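You operate a simulated robot arm through the tools that you are given. There is no shell and no other tool. Be economical: measure what you need, move in short steps, check, and stop when the job is done.

Carry out the task below with a simulated robot arm. There is one attempt and no reset: what you move stays moved.

TASK
Stand the ejector pin with the smallest size on its label from the top of the test bench beside the steel roller. It goes on the side that lies toward x -1.0, y +0.0 (a direction in the base frame), with about 3 cm between them.
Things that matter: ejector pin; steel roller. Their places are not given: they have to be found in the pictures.

It is judged by the outcome, as a careful person would: the job done as asked, and still so three seconds after it is handed in. It fails if anything else is knocked over, pushed out of place, dropped, spilled or broken.

THE ROBOT
A 6-joint arm with a two-finger parallel gripper, fixed in place. Base frame: the origin is at the foot of the arm, x ahead of it, y to its left, z up; the work surface is at about z = 0. Lengths are in m, angles in rad, forces in N, time in s.
With the tool pointing down near the work surface it reaches from about 0.14 to 0.58 m from the base axis. Its first joint turns from -1.152 to 1.152 rad. Payload 2.1 kg.
Tool frame: the origin (TCP) lies between the finger pads and is the grasp point; the fingertips stand 0.03 m ahead of it; z points along the fingers, y is the line along which they close. The gripper opens to 0.094 m. The fingers are 0.028 m wide and 0.01 m thick; the gripper's body (0.05 by 0.096 m) begins 0.055 m behind the TCP.
Orientation is that of the tool frame in the base frame, as a unit quaternion [w, x, y, z]. With the fingers straight down and closing along the base's y, the tool's x points along the base's -x, its y along +y and its z along -z.

THE INTERFACE
- The arm moves only by the tool move_arm. Its argument "plan" is a list of rows, each a list of 3 entries, a list of its own where there are three numbers: the finger opening in m, from 0 to 0.094, then the shift along the tool's x, y, z in m, then the turn, a rotation vector about the tool's x, y, z in rad. In form: [[fingers, [x, y, z], [ax, ay, az]], ...]. A call has 1 to 12 rows; each row is the pose to reach, as a shift and turn from the pose commanded when the call began, along the tool's axes at that moment. A row lasts 0.2 s, in which the tool goes at most 0.05 m and 0.15 rad; a call with a longer step from one row to the next is refused whole, and so is a gripper value outside its range. A pose out of reach is approached as far as the arm can. The call stops where the force on the tool passes 40 N (or 10 N more than at its start, if that is more) or the arm is blocked; 0.2 s more then pass. The fingers move at their own pace (about 0.072 m/s each) and stop on an object; they squeeze with about 24 N. The grip force told is the motor's: it shows also when the fingers shut on nothing. Time passes only in rows, and 0.2 s behind the last, so rows that repeat a pose let the fingers close. It gives the time, the measured TCP pose, the force on the tool (base axes), the opening and the grip force at its end, in the units of the frame above (readings bear some noise), and new pictures: "pictures" is both (left out), scene, wrist or none.
- Cameras (640 x 400 px; columns grow to the right, rows downward): "scene" is fixed at [0.0801, -0.385, 0.4814]; the picture's right is [0.58, -0.81, 0.00], its down [-0.48, -0.34, -0.81] and it looks along [0.66, 0.47, -0.59] (base axes); focal length 328 px, centre (320, 200). "wrist" rides on the gripper at [-0.037, 0, -0.058] in the tool frame; the picture's right is [0.00, -1.00, 0.00], its down [0.97, 0.00, -0.24] and it looks along [0.24, 0.00, 0.97] (tool axes); focal length 218 px, centre (320, 200).
- locate(camera, pixels): for up to 12 pixels [column, row] of the newest picture of that camera ("zoom" is the newest enlarged one), the place [x, y, z] in the base frame of the surface seen there, good to about 0.003 m, but the place of the scene camera against the robot may be out by one fixed shift of up to 0.012 m in any direction. No time passes.
- inspect(camera, box): a new picture of the part [left, top, right, bottom] of that camera's present view, enlarged. No time passes.
- sign_off(): hands the job in; it is judged then, once.

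Work in short steps. Measure before you move; look again where a grasp or a placing could have gone wrong, and mend it. You have 60 turns and 120 pictures in all, the two below and enlarged ones among them. Open the gripper and draw the arm clear of the work before you hand the job in, unless the task says otherwise; then end with one line.

The tools are called after "Emit:" by a JSON object that holds its "op" and its "data". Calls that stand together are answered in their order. move_arm: Moves the arm, as the interface text tells. Its arguments: {"type":"object","properties":{"plan":{"type":"array"},"pictures":{"type":"string","enum":["both","scene","wrist","none"]}},"required":["plan"]} The other tools are called the same way: locate (camera, pixels) gives the place of the surface under pixels of a picture; inspect (camera, box) takes an enlarged picture of a part of a camera's view; sign_off () hands the job in.

At the start:

```text
time: 0.0
eef_pos: [0.2633, -0.0527, 0.2976]
tcp_rot: [0.001, 0.0, 1.0, 0.0]
ft_force: [0.4, -1.3, 1.0]
grip_width: 0.0938
gripper_force: 0.1
```

scene: 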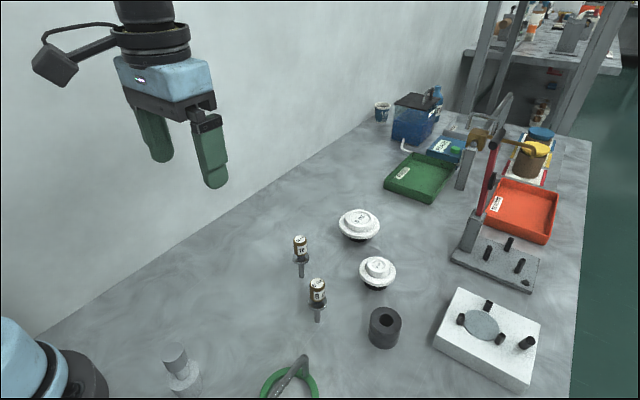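
wrist: 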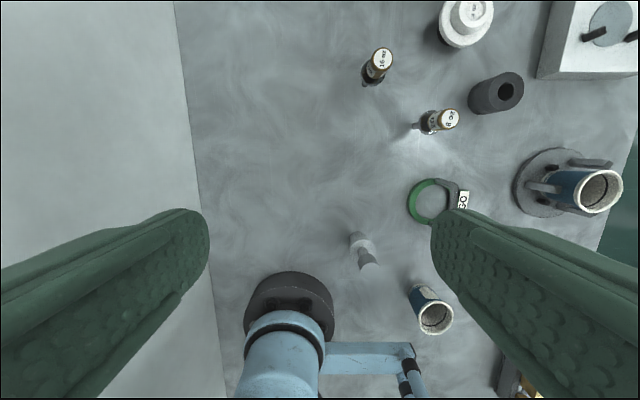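

The scene shows two labelled pin-like objects near (301,250) and (317,295), a black cylinder at (385,327) and a grey object at (180,370). I enlarge these to read them.

Emit:
{"op": "inspect", "data": {"camera": "scene", "box": [260, 200, 420, 360]}}

Emit:
{"op": "inspect", "data": {"camera": "wrist", "box": [340, 0, 540, 140]}}

Emit:
{"op": "inspect", "data": {"camera": "wrist", "box": [330, 140, 640, 350]}}

Emit:
{"op": "inspect", "data": {"camera": "scene", "box": [120, 300, 360, 400]}}

```text
2.50 times, centred on (340, 280) of scene
```

zoom: 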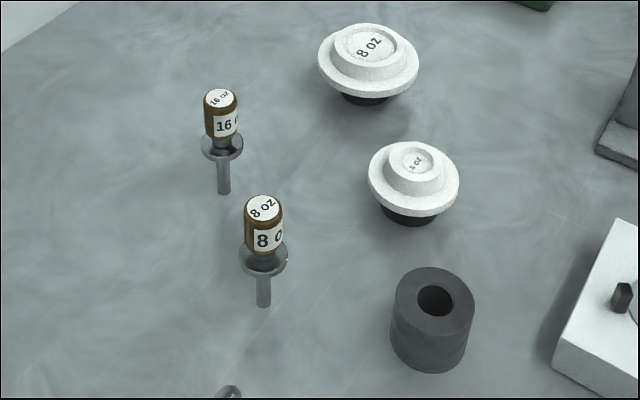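

```text
2.86 times, centred on (440, 70) of wrist
```

zoom: 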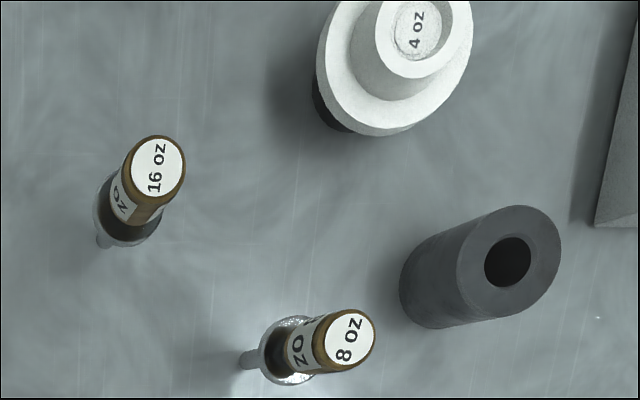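

```text
1.90 times, centred on (485, 245) of wrist
```

zoom: 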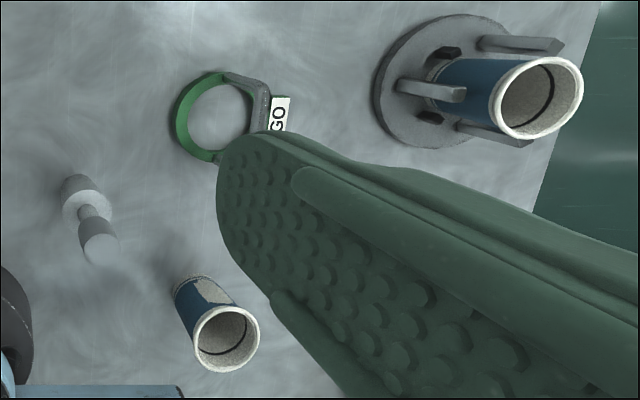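

```text
2.67 times, centred on (240, 350) of scene
```

zoom: 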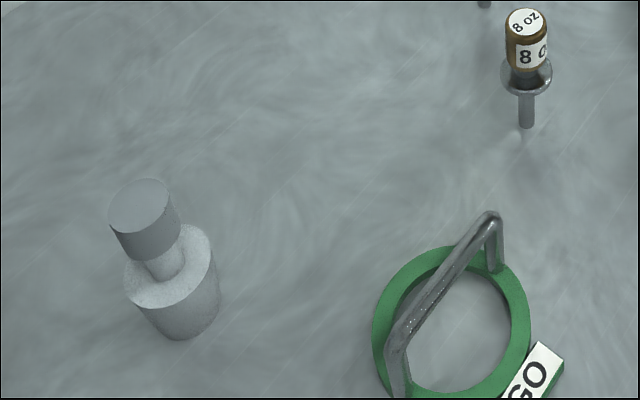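

The pins seem to be the brown-topped ones ("16 oz", "8 oz"). The dark cylinder and the grey stepped part both could be the roller, so I measure them and look at the others.

Emit:
{"op": "inspect", "data": {"camera": "scene", "box": [270, 220, 350, 330]}}

Emit:
{"op": "locate", "data": {"camera": "scene", "pixels": [[301, 240], [301, 260], [302, 275], [317, 284], [317, 304], [318, 320], [386, 313], [380, 345], [372, 330], [400, 330], [175, 353], [185, 388]]}}

Emit:
{"op": "inspect", "data": {"camera": "scene", "box": [370, 80, 570, 260]}}

Emit:
{"op": "locate", "data": {"camera": "wrist", "pixels": [[382, 58], [370, 84], [450, 118], [415, 126], [440, 120], [510, 78], [490, 88], [478, 106], [365, 262], [425, 125], [358, 240]]}}

```text
3.64 times, centred on (310, 275) of scene
```

zoom: 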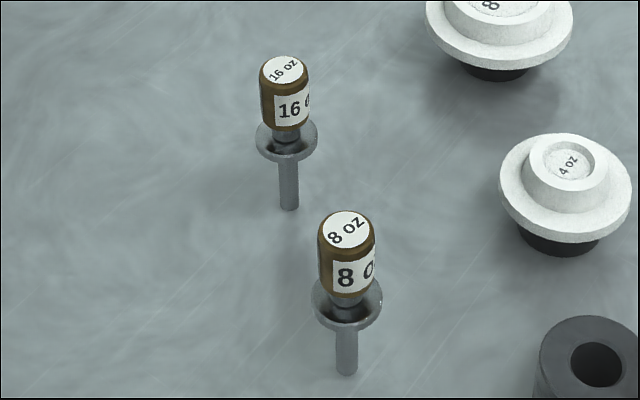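

```text
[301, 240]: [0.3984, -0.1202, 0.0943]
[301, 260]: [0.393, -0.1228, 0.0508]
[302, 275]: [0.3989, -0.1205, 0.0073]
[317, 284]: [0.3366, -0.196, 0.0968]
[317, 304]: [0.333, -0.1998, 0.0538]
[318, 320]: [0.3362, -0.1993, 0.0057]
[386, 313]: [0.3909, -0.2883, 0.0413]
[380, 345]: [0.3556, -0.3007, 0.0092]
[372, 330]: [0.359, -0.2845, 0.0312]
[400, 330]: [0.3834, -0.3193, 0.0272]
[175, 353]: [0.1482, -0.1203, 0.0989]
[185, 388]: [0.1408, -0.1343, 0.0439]
```

```text
2.22 times, centred on (470, 170) of scene
```

zoom: 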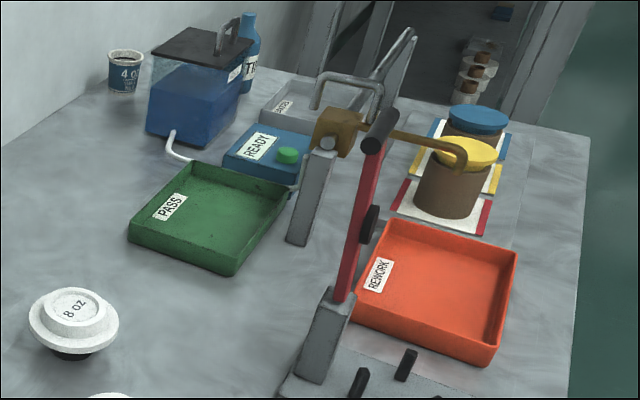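

```text
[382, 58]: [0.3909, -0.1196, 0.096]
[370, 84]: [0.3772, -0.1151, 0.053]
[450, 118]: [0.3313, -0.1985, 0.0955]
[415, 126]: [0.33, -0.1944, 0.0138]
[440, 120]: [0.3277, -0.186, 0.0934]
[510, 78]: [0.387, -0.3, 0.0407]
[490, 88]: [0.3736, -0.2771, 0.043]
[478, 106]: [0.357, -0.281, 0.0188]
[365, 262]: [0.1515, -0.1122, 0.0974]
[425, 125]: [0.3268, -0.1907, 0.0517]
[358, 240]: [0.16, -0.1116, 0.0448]
```

The two pins stand near (0.391,-0.120) and (0.331,-0.197). The dark cylinder is near (0.372,-0.29). I move the wrist camera over the roller and target area to look.

Emit:
{"op": "move_arm", "data": {"plan": [[0.094, [-0.02, -0.04, 0], [0, 0, 0]], [0.094, [-0.04, -0.08, 0], [0, 0, 0]], [0.094, [-0.06, -0.12, 0], [0, 0, 0]], [0.094, [-0.08, -0.16, 0], [0, 0, 0]], [0.094, [-0.09, -0.18, 0], [0, 0, 0]], [0.094, [-0.09, -0.18, 0], [0, 0, 0]]]}}

```text
time: 1.4
eef_pos: [0.3537, -0.2341, 0.2991]
tcp_rot: [0.0, 0.0, 1.0, 0.0]
ft_force: [0.6, 0.3, 0.0]
grip_width: 0.0938
gripper_force: 0.0
```

scene: 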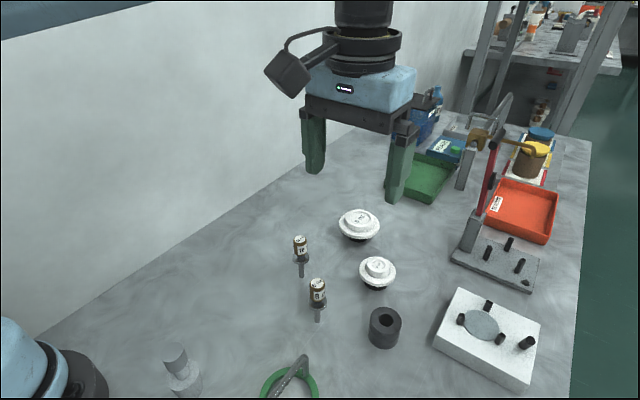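
wrist: 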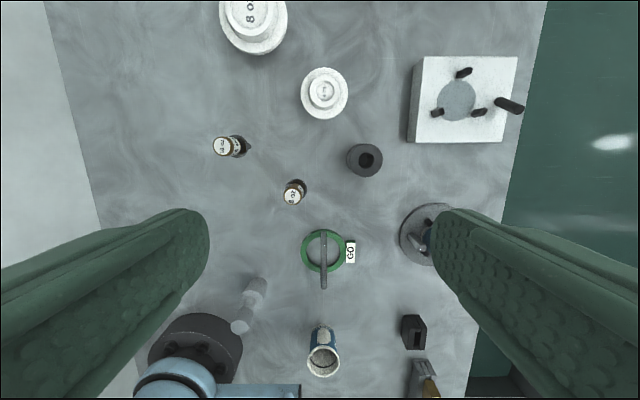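

Emit:
{"op": "inspect", "data": {"camera": "wrist", "box": [210, 50, 530, 250]}}

Emit:
{"op": "inspect", "data": {"camera": "wrist", "box": [200, 220, 480, 395]}}

Emit:
{"op": "locate", "data": {"camera": "wrist", "pixels": [[292, 197], [303, 185], [352, 152], [365, 147], [380, 162], [363, 173], [350, 162], [323, 232], [351, 250], [302, 250], [345, 190], [402, 225]]}}

```text
2.00 times, centred on (370, 150) of wrist
```

zoom: 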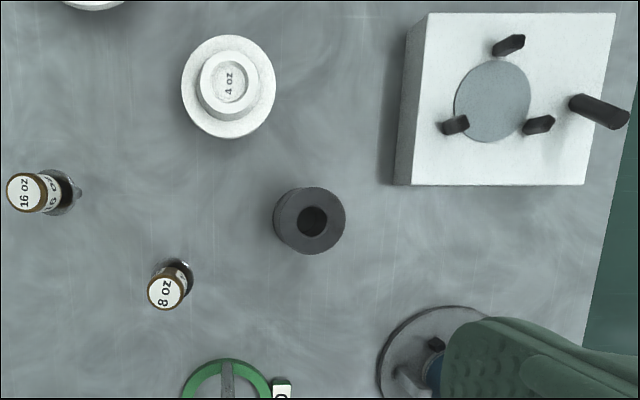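

```text
2.29 times, centred on (340, 308) of wrist
```

zoom: 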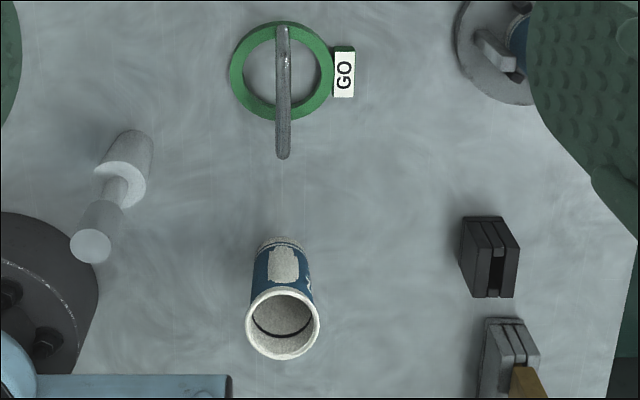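

```text
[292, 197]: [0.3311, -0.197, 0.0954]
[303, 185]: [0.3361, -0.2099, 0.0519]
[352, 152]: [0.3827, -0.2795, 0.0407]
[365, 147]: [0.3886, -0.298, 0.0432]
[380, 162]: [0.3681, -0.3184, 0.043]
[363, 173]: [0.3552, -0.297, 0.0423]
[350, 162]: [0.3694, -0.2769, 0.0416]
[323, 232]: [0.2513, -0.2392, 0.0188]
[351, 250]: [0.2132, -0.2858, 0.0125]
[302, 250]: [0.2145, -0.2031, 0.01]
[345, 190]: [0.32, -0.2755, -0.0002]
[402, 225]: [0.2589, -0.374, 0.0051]
```

The dark bored cylinder is the roller: centre about (0.371,-0.2975), radius 0.02. The 8 oz pin is at about (0.331,-0.198), with its top at z 0.096 and collar at 0.05. I move above the pin and part of the way down, then recheck.

Emit:
{"op": "move_arm", "data": {"plan": [[0.094, [0.0225, 0.0364, 0], [0, 0, 0]], [0.094, [0.0225, 0.0364, 0.045], [0, 0, 0]], [0.094, [0.0225, 0.0364, 0.09], [0, 0, 0]], [0.094, [0.0225, 0.0364, 0.13], [0, 0, 0]], [0.094, [0.0225, 0.0364, 0.14], [0, 0, 0]], [0.094, [0.0225, 0.0364, 0.14], [0, 0, 0]]]}}

Emit:
{"op": "inspect", "data": {"camera": "scene", "box": [270, 240, 390, 340]}}

Emit:
{"op": "locate", "data": {"camera": "zoom", "pixels": [[253, 240], [253, 285], [253, 320], [225, 330], [250, 350], [253, 370], [253, 420]]}}

```text
time: 2.8
eef_pos: [0.3327, -0.197, 0.1599]
tcp_rot: [0.0, 0.0, 1.0, -0.001]
ft_force: [0.2, 0.1, -0.9]
grip_width: 0.0941
gripper_force: 0.1
```

scene: 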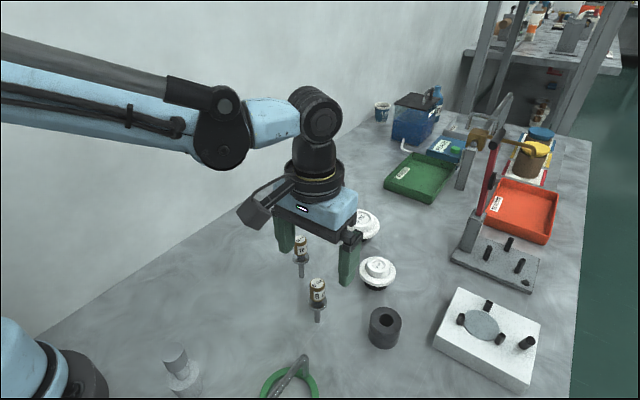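
wrist: 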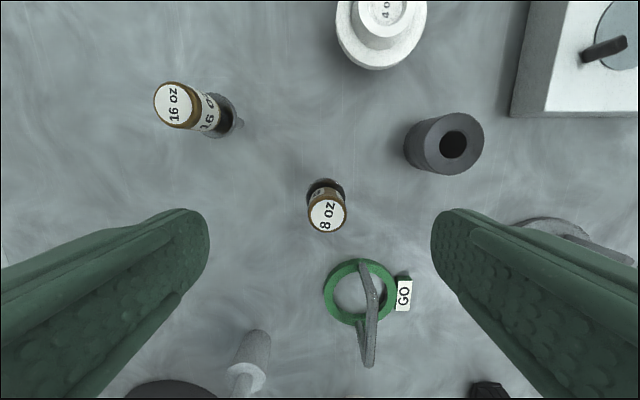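

```text
4.00 times, centred on (330, 290) of scene
```

zoom: 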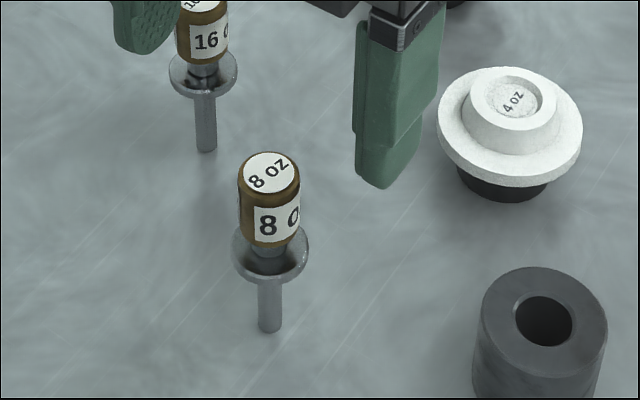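

```text
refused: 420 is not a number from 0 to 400
```

Emit:
{"op": "locate", "data": {"camera": "zoom", "pixels": [[268, 172], [268, 205], [268, 238], [268, 252], [268, 262], [268, 274], [242, 260], [300, 260], [269, 290], [269, 325]]}}

Emit:
{"op": "locate", "data": {"camera": "wrist", "pixels": [[326, 215], [313, 215], [341, 215], [326, 200], [326, 230], [340, 188], [326, 180], [454, 145], [426, 140]]}}

```text
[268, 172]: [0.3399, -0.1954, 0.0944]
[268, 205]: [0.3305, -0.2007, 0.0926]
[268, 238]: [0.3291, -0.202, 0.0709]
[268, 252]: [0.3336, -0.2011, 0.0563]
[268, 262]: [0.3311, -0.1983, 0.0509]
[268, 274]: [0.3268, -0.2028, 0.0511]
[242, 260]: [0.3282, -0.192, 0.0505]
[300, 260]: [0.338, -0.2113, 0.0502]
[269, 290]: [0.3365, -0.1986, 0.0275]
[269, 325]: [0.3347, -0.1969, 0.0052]
```

```text
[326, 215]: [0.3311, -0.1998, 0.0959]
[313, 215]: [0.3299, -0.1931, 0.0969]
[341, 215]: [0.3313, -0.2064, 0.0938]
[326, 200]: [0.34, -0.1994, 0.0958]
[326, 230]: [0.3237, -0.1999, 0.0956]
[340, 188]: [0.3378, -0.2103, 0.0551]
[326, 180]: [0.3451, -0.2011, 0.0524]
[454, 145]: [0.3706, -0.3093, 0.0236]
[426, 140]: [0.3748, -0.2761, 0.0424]
```

The pin's axis is at about (0.3315,-0.1997), with the collar at z 0.051 and the handle from 0.06 to 0.096. I go down to z 0.088, so the fingertips sit at 0.058 above the collar, and close.

Emit:
{"op": "move_arm", "data": {"plan": [[0.094, [0.001, -0.0026, 0.03], [0, 0, 0]], [0.094, [0.001, -0.0026, 0.06], [0, 0, 0]], [0.094, [0.001, -0.0026, 0.072], [0, 0, 0]], [0.094, [0.001, -0.0026, 0.072], [0, 0, 0]], [0.05, [0.001, -0.0026, 0.072], [0, 0, 0]], [0.03, [0.001, -0.0026, 0.072], [0, 0, 0]], [0.028, [0.001, -0.0026, 0.072], [0, 0, 0]]]}}

Emit:
{"op": "inspect", "data": {"camera": "scene", "box": [270, 240, 390, 340]}}

```text
time: 4.4
eef_pos: [0.3299, -0.1989, 0.0861]
tcp_rot: [0.0, 0.0, 1.0, -0.001]
ft_force: [0.8, -0.3, 0.5]
grip_width: 0.0281
gripper_force: 0.1
```

scene: 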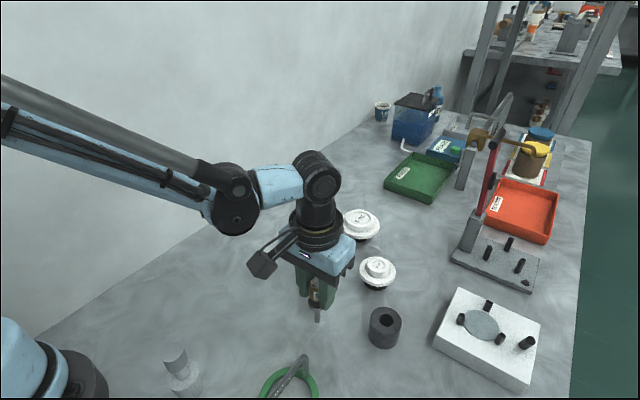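
wrist: 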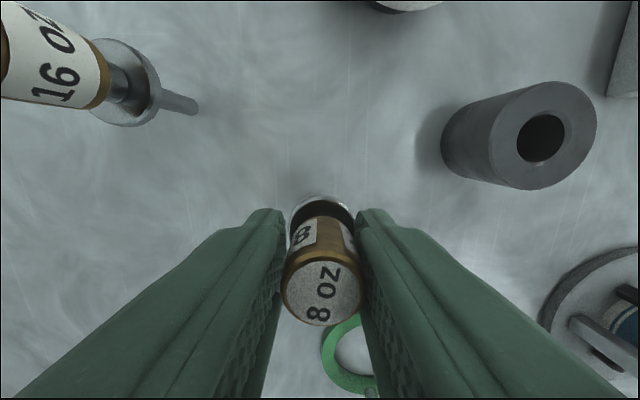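

```text
4.00 times, centred on (330, 290) of scene
```

zoom: 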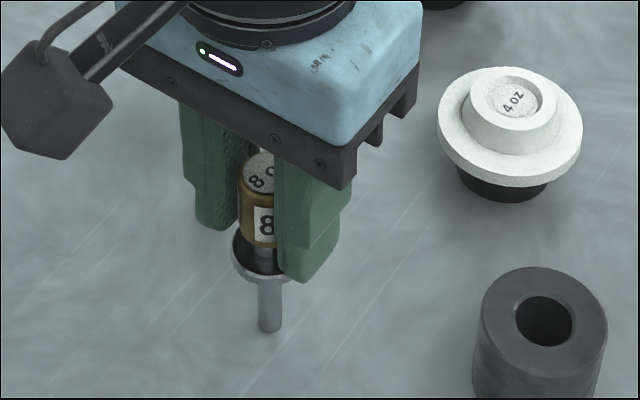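

The pin sits upright between the fingers. I rise 2 mm for clearance over the collar, close, and lift slightly.

Emit:
{"op": "move_arm", "data": {"plan": [[0.028, [-0.001, 0, -0.002], [0, 0, 0]], [0.015, [-0.001, 0, -0.002], [0, 0, 0]], [0.005, [-0.001, 0, -0.002], [0, 0, 0]], [0.005, [-0.001, 0, -0.002], [0, 0, 0]], [0.005, [-0.001, 0, -0.002], [0, 0, 0]], [0.005, [-0.001, 0, -0.015], [0, 0, 0]], [0.005, [-0.001, 0, -0.03], [0, 0, 0]], [0.005, [-0.001, 0, -0.03], [0, 0, 0]]]}}

Emit:
{"op": "inspect", "data": {"camera": "scene", "box": [270, 220, 410, 350]}}

```text
time: 6.2
eef_pos: [0.3302, -0.1993, 0.1157]
tcp_rot: [0.0, -0.001, 1.0, 0.0]
ft_force: [-0.8, 0.3, -0.7]
grip_width: 0.022
gripper_force: 24.4
```

scene: 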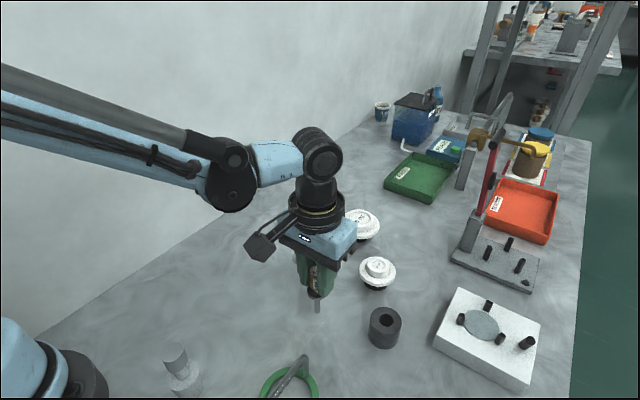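
wrist: 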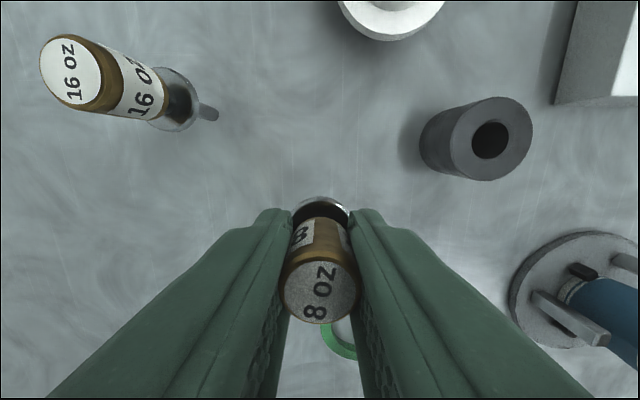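

```text
3.08 times, centred on (340, 285) of scene
```

zoom: 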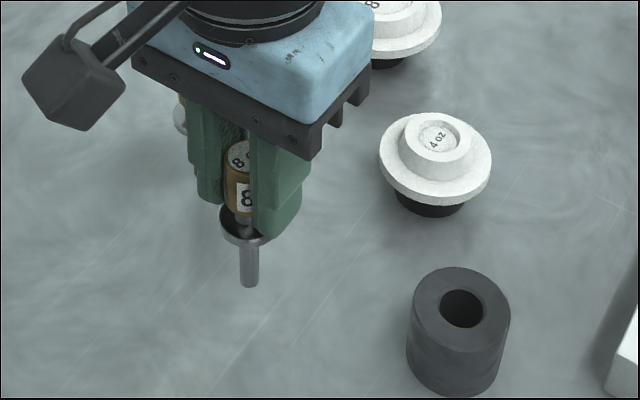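

The pin is held (opening 0.022) and hangs upright. I recheck the roller's rim and the blue chuck's height before moving across.

Emit:
{"op": "locate", "data": {"camera": "wrist", "pixels": [[490, 98], [530, 138], [490, 178], [452, 138], [470, 108], [520, 165], [560, 240], [600, 290], [605, 335], [318, 310], [300, 280], [342, 285]]}}

Emit:
{"op": "locate", "data": {"camera": "scene", "pixels": [[371, 318], [400, 320], [385, 310], [384, 331]]}}

```text
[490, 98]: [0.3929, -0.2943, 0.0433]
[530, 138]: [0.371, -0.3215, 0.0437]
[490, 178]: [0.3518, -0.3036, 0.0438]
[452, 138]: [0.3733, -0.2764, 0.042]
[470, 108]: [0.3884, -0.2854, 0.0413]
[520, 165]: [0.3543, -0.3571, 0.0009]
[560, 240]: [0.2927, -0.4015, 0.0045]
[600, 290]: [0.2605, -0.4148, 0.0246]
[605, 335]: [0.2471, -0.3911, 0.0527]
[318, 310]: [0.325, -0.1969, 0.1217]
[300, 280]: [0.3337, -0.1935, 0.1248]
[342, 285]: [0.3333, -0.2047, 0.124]
```

```text
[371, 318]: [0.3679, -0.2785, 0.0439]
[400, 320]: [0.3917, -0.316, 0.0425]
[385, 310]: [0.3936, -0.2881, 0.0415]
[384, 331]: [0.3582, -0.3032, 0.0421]
```

Roller centre is (0.372,-0.299), radius 0.021. I carry the pin to TCP (0.308,-0.299), which gives a gap of about 3 cm, staying at this height.

Emit:
{"op": "move_arm", "data": {"plan": [[0.005, [0.006, -0.025, 0], [0, 0, 0]], [0.005, [0.012, -0.05, 0], [0, 0, 0]], [0.005, [0.017, -0.075, 0], [0, 0, 0]], [0.005, [0.022, -0.0997, 0], [0, 0, 0]], [0.005, [0.022, -0.0997, 0], [0, 0, 0]], [0.005, [0.022, -0.0997, 0.015], [0, 0, 0]], [0.005, [0.022, -0.0997, 0.02], [0, 0, 0]], [0.005, [0.022, -0.0997, 0.02], [0, 0, 0]]]}}

Emit:
{"op": "inspect", "data": {"camera": "scene", "box": [280, 270, 440, 390]}}

```text
time: 8.0
eef_pos: [0.3089, -0.2996, 0.0953]
tcp_rot: [0.0, 0.0, 1.0, 0.0]
ft_force: [0.4, -0.3, 0.1]
grip_width: 0.0219
gripper_force: 24.0
```

scene: 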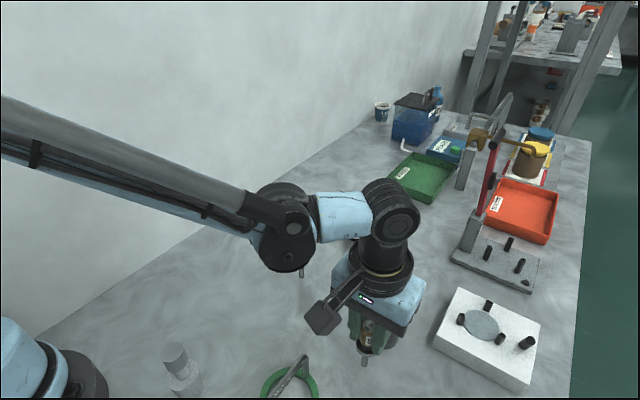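
wrist: 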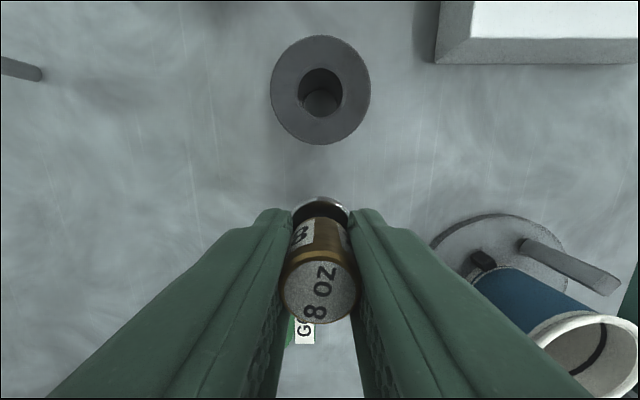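

```text
3.33 times, centred on (360, 330) of scene
```

zoom: 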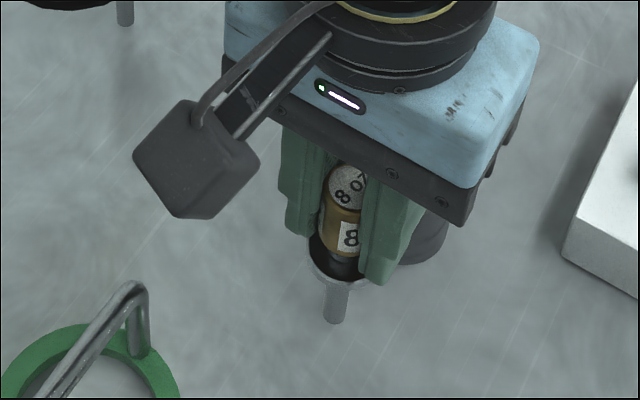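

The pin is upright at TCP (0.309,-0.2996), about 8 mm above the surface. I lower 7.5 mm in small steps and watch the force.

Emit:
{"op": "move_arm", "data": {"plan": [[0.005, [0, 0, 0.003], [0, 0, 0]], [0.005, [0, 0, 0.006], [0, 0, 0]], [0.005, [0, 0, 0.0075], [0, 0, 0]], [0.005, [0, 0, 0.0075], [0, 0, 0]]], "pictures": "none"}}

Emit:
{"op": "inspect", "data": {"camera": "scene", "box": [320, 310, 420, 390]}}

Emit:
{"op": "locate", "data": {"camera": "zoom", "pixels": [[280, 330], [280, 310]]}}

```text
time: 9.0
eef_pos: [0.3091, -0.2989, 0.0874]
tcp_rot: [0.0, 0.0, 1.0, 0.0]
ft_force: [-0.9, 0.4, -0.7]
grip_width: 0.0221
gripper_force: 23.8
```

```text
5.00 times, centred on (370, 350) of scene
```

zoom: 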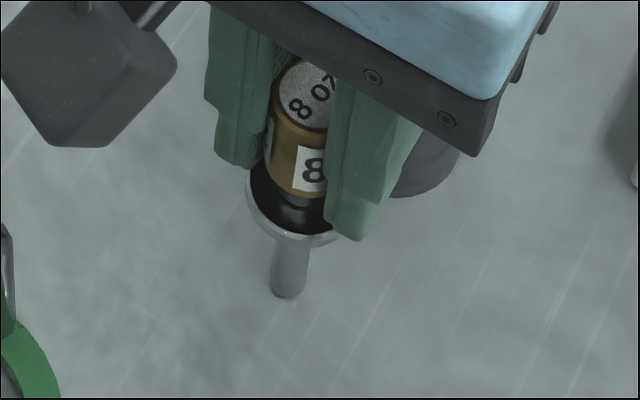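

```text
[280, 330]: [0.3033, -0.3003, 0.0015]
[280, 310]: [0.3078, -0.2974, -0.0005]
```

Not touching yet, so I lower in half-millimetre steps.

Emit:
{"op": "move_arm", "data": {"plan": [[0.005, [0, 0, 0.0005], [0, 0, 0]], [0.005, [0, 0, 0.0005], [0, 0, 0]]], "pictures": "none"}}

```text
time: 9.6
eef_pos: [0.3093, -0.3002, 0.0873]
tcp_rot: [0.001, 0.0, 1.0, 0.0]
ft_force: [-0.3, -0.2, -0.6]
grip_width: 0.0219
gripper_force: 23.3
```

Emit:
{"op": "move_arm", "data": {"plan": [[0.005, [0, 0, 0.0005], [0, 0, 0]], [0.005, [0, 0, 0.0005], [0, 0, 0]]], "pictures": "none"}}

```text
time: 10.2
eef_pos: [0.3082, -0.3003, 0.0873]
tcp_rot: [0.001, 0.001, 1.0, 0.0]
ft_force: [-0.8, -0.6, 4.2]
grip_width: 0.022
gripper_force: 24.0
```

Contact shows as 4.2 N upward. I open slowly to a small gap and look.

Emit:
{"op": "move_arm", "data": {"plan": [[0.022, [0, 0, 0], [0, 0, 0]], [0.024, [0, 0, 0], [0, 0, 0]], [0.027, [0, 0, 0], [0, 0, 0]], [0.03, [0, 0, 0], [0, 0, 0]], [0.034, [0, 0, 0], [0, 0, 0]], [0.034, [0, 0, 0], [0, 0, 0]]]}}

Emit:
{"op": "inspect", "data": {"camera": "scene", "box": [320, 310, 420, 390]}}

```text
time: 11.6
eef_pos: [0.3092, -0.3002, 0.0875]
tcp_rot: [0.0, 0.0, 1.0, 0.001]
ft_force: [0.5, 0.6, 1.4]
grip_width: 0.034
gripper_force: 0.1
```

scene: 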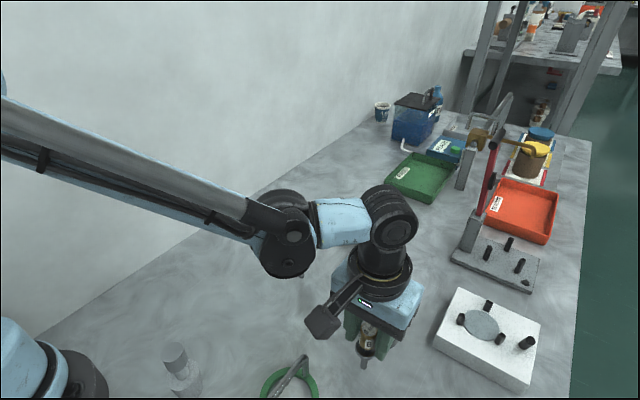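
wrist: 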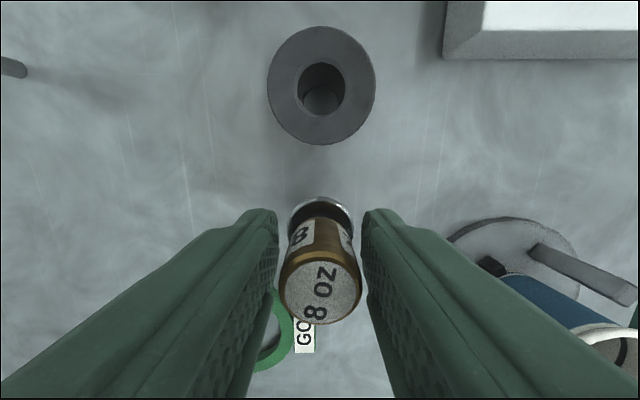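

```text
5.00 times, centred on (370, 350) of scene
```

zoom: 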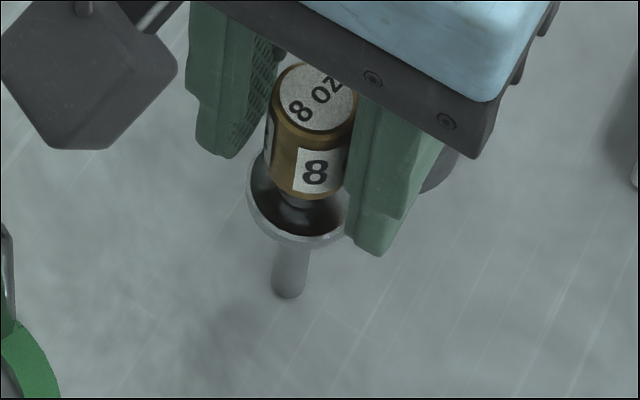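

The pin stands free between the fingers. I open a little more and rise straight up, clear of it.

Emit:
{"op": "move_arm", "data": {"plan": [[0.045, [0, 0, 0], [0, 0, 0]], [0.05, [0, 0, 0], [0, 0, 0]], [0.05, [0, 0, -0.02], [0, 0, 0]], [0.05, [0, 0, -0.05], [0, 0, 0]], [0.05, [0, 0, -0.09], [0, 0, 0]], [0.05, [0, 0, -0.13], [0, 0, 0]], [0.05, [0, 0, -0.17], [0, 0, 0]], [0.05, [0, 0.04, -0.2], [0, 0, 0]], [0.05, [0, 0.08, -0.21], [0, 0, 0]], [0.05, [0, 0.12, -0.21], [0, 0, 0]], [0.05, [0, 0.15, -0.21], [0, 0, 0]], [0.05, [0, 0.15, -0.21], [0, 0, 0]]]}}

Emit:
{"op": "inspect", "data": {"camera": "scene", "box": [280, 230, 440, 390]}}

```text
time: 14.2
eef_pos: [0.3085, -0.1486, 0.2987]
tcp_rot: [0.0, 0.0, 1.0, -0.001]
ft_force: [-0.3, 0.9, 0.3]
grip_width: 0.0499
gripper_force: 0.0
```

scene: 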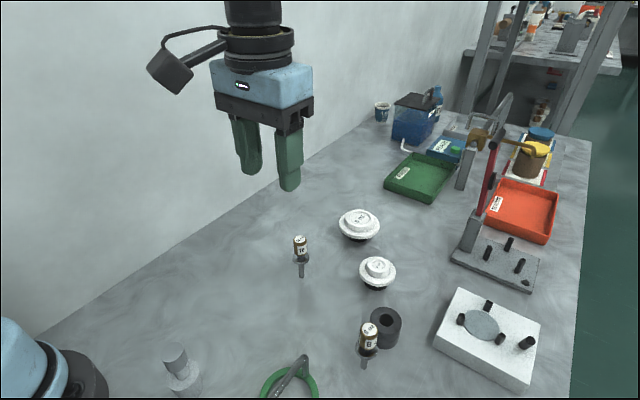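
wrist: 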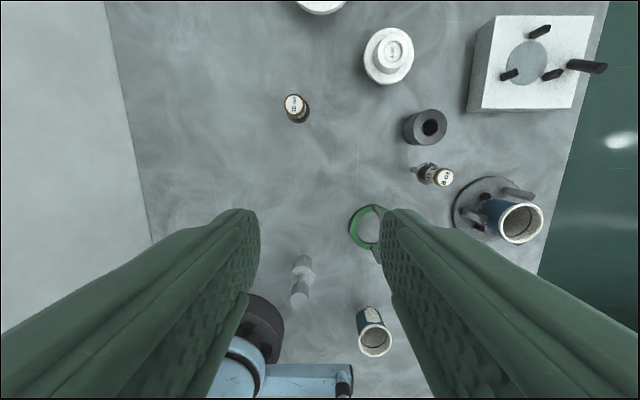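

```text
2.50 times, centred on (360, 310) of scene
```

zoom: 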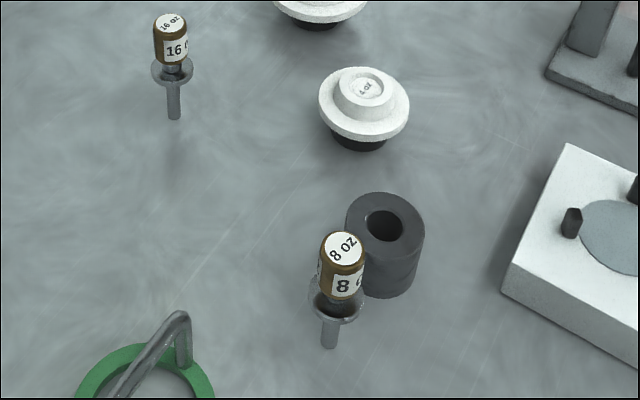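

The pin stands upright beside the roller and nothing else has moved. I measure the gap as a last check.

Emit:
{"op": "locate", "data": {"camera": "scene", "pixels": [[363, 367], [370, 328], [371, 318], [384, 331]]}}

Emit:
{"op": "locate", "data": {"camera": "wrist", "pixels": [[443, 178], [414, 170], [430, 128], [408, 138], [425, 110]]}}

```text
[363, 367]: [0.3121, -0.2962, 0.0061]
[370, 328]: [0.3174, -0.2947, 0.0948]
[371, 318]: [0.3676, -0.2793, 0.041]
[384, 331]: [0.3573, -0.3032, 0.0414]
```

```text
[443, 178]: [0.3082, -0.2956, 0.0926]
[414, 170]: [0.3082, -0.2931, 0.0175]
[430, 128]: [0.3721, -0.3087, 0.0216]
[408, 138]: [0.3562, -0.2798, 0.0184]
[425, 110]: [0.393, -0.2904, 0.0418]
```

The pin stands upright at about (0.309,-0.298). The roller is unmoved at (0.372,-0.299), so the gap is about 3 cm on the -x side.

Emit:
{"op": "sign_off", "data": {}}

```text
The job is handed in.
```

The 8 oz ejector pin, the smaller of the two pins I found (the other is 16 oz), now stands upright on the roller's -x side with a gap of about 3 cm. I took the dark bored cylinder to be the steel roller. Nothing else appeared moved in the last pictures, and the arm is clear with the gripper open.
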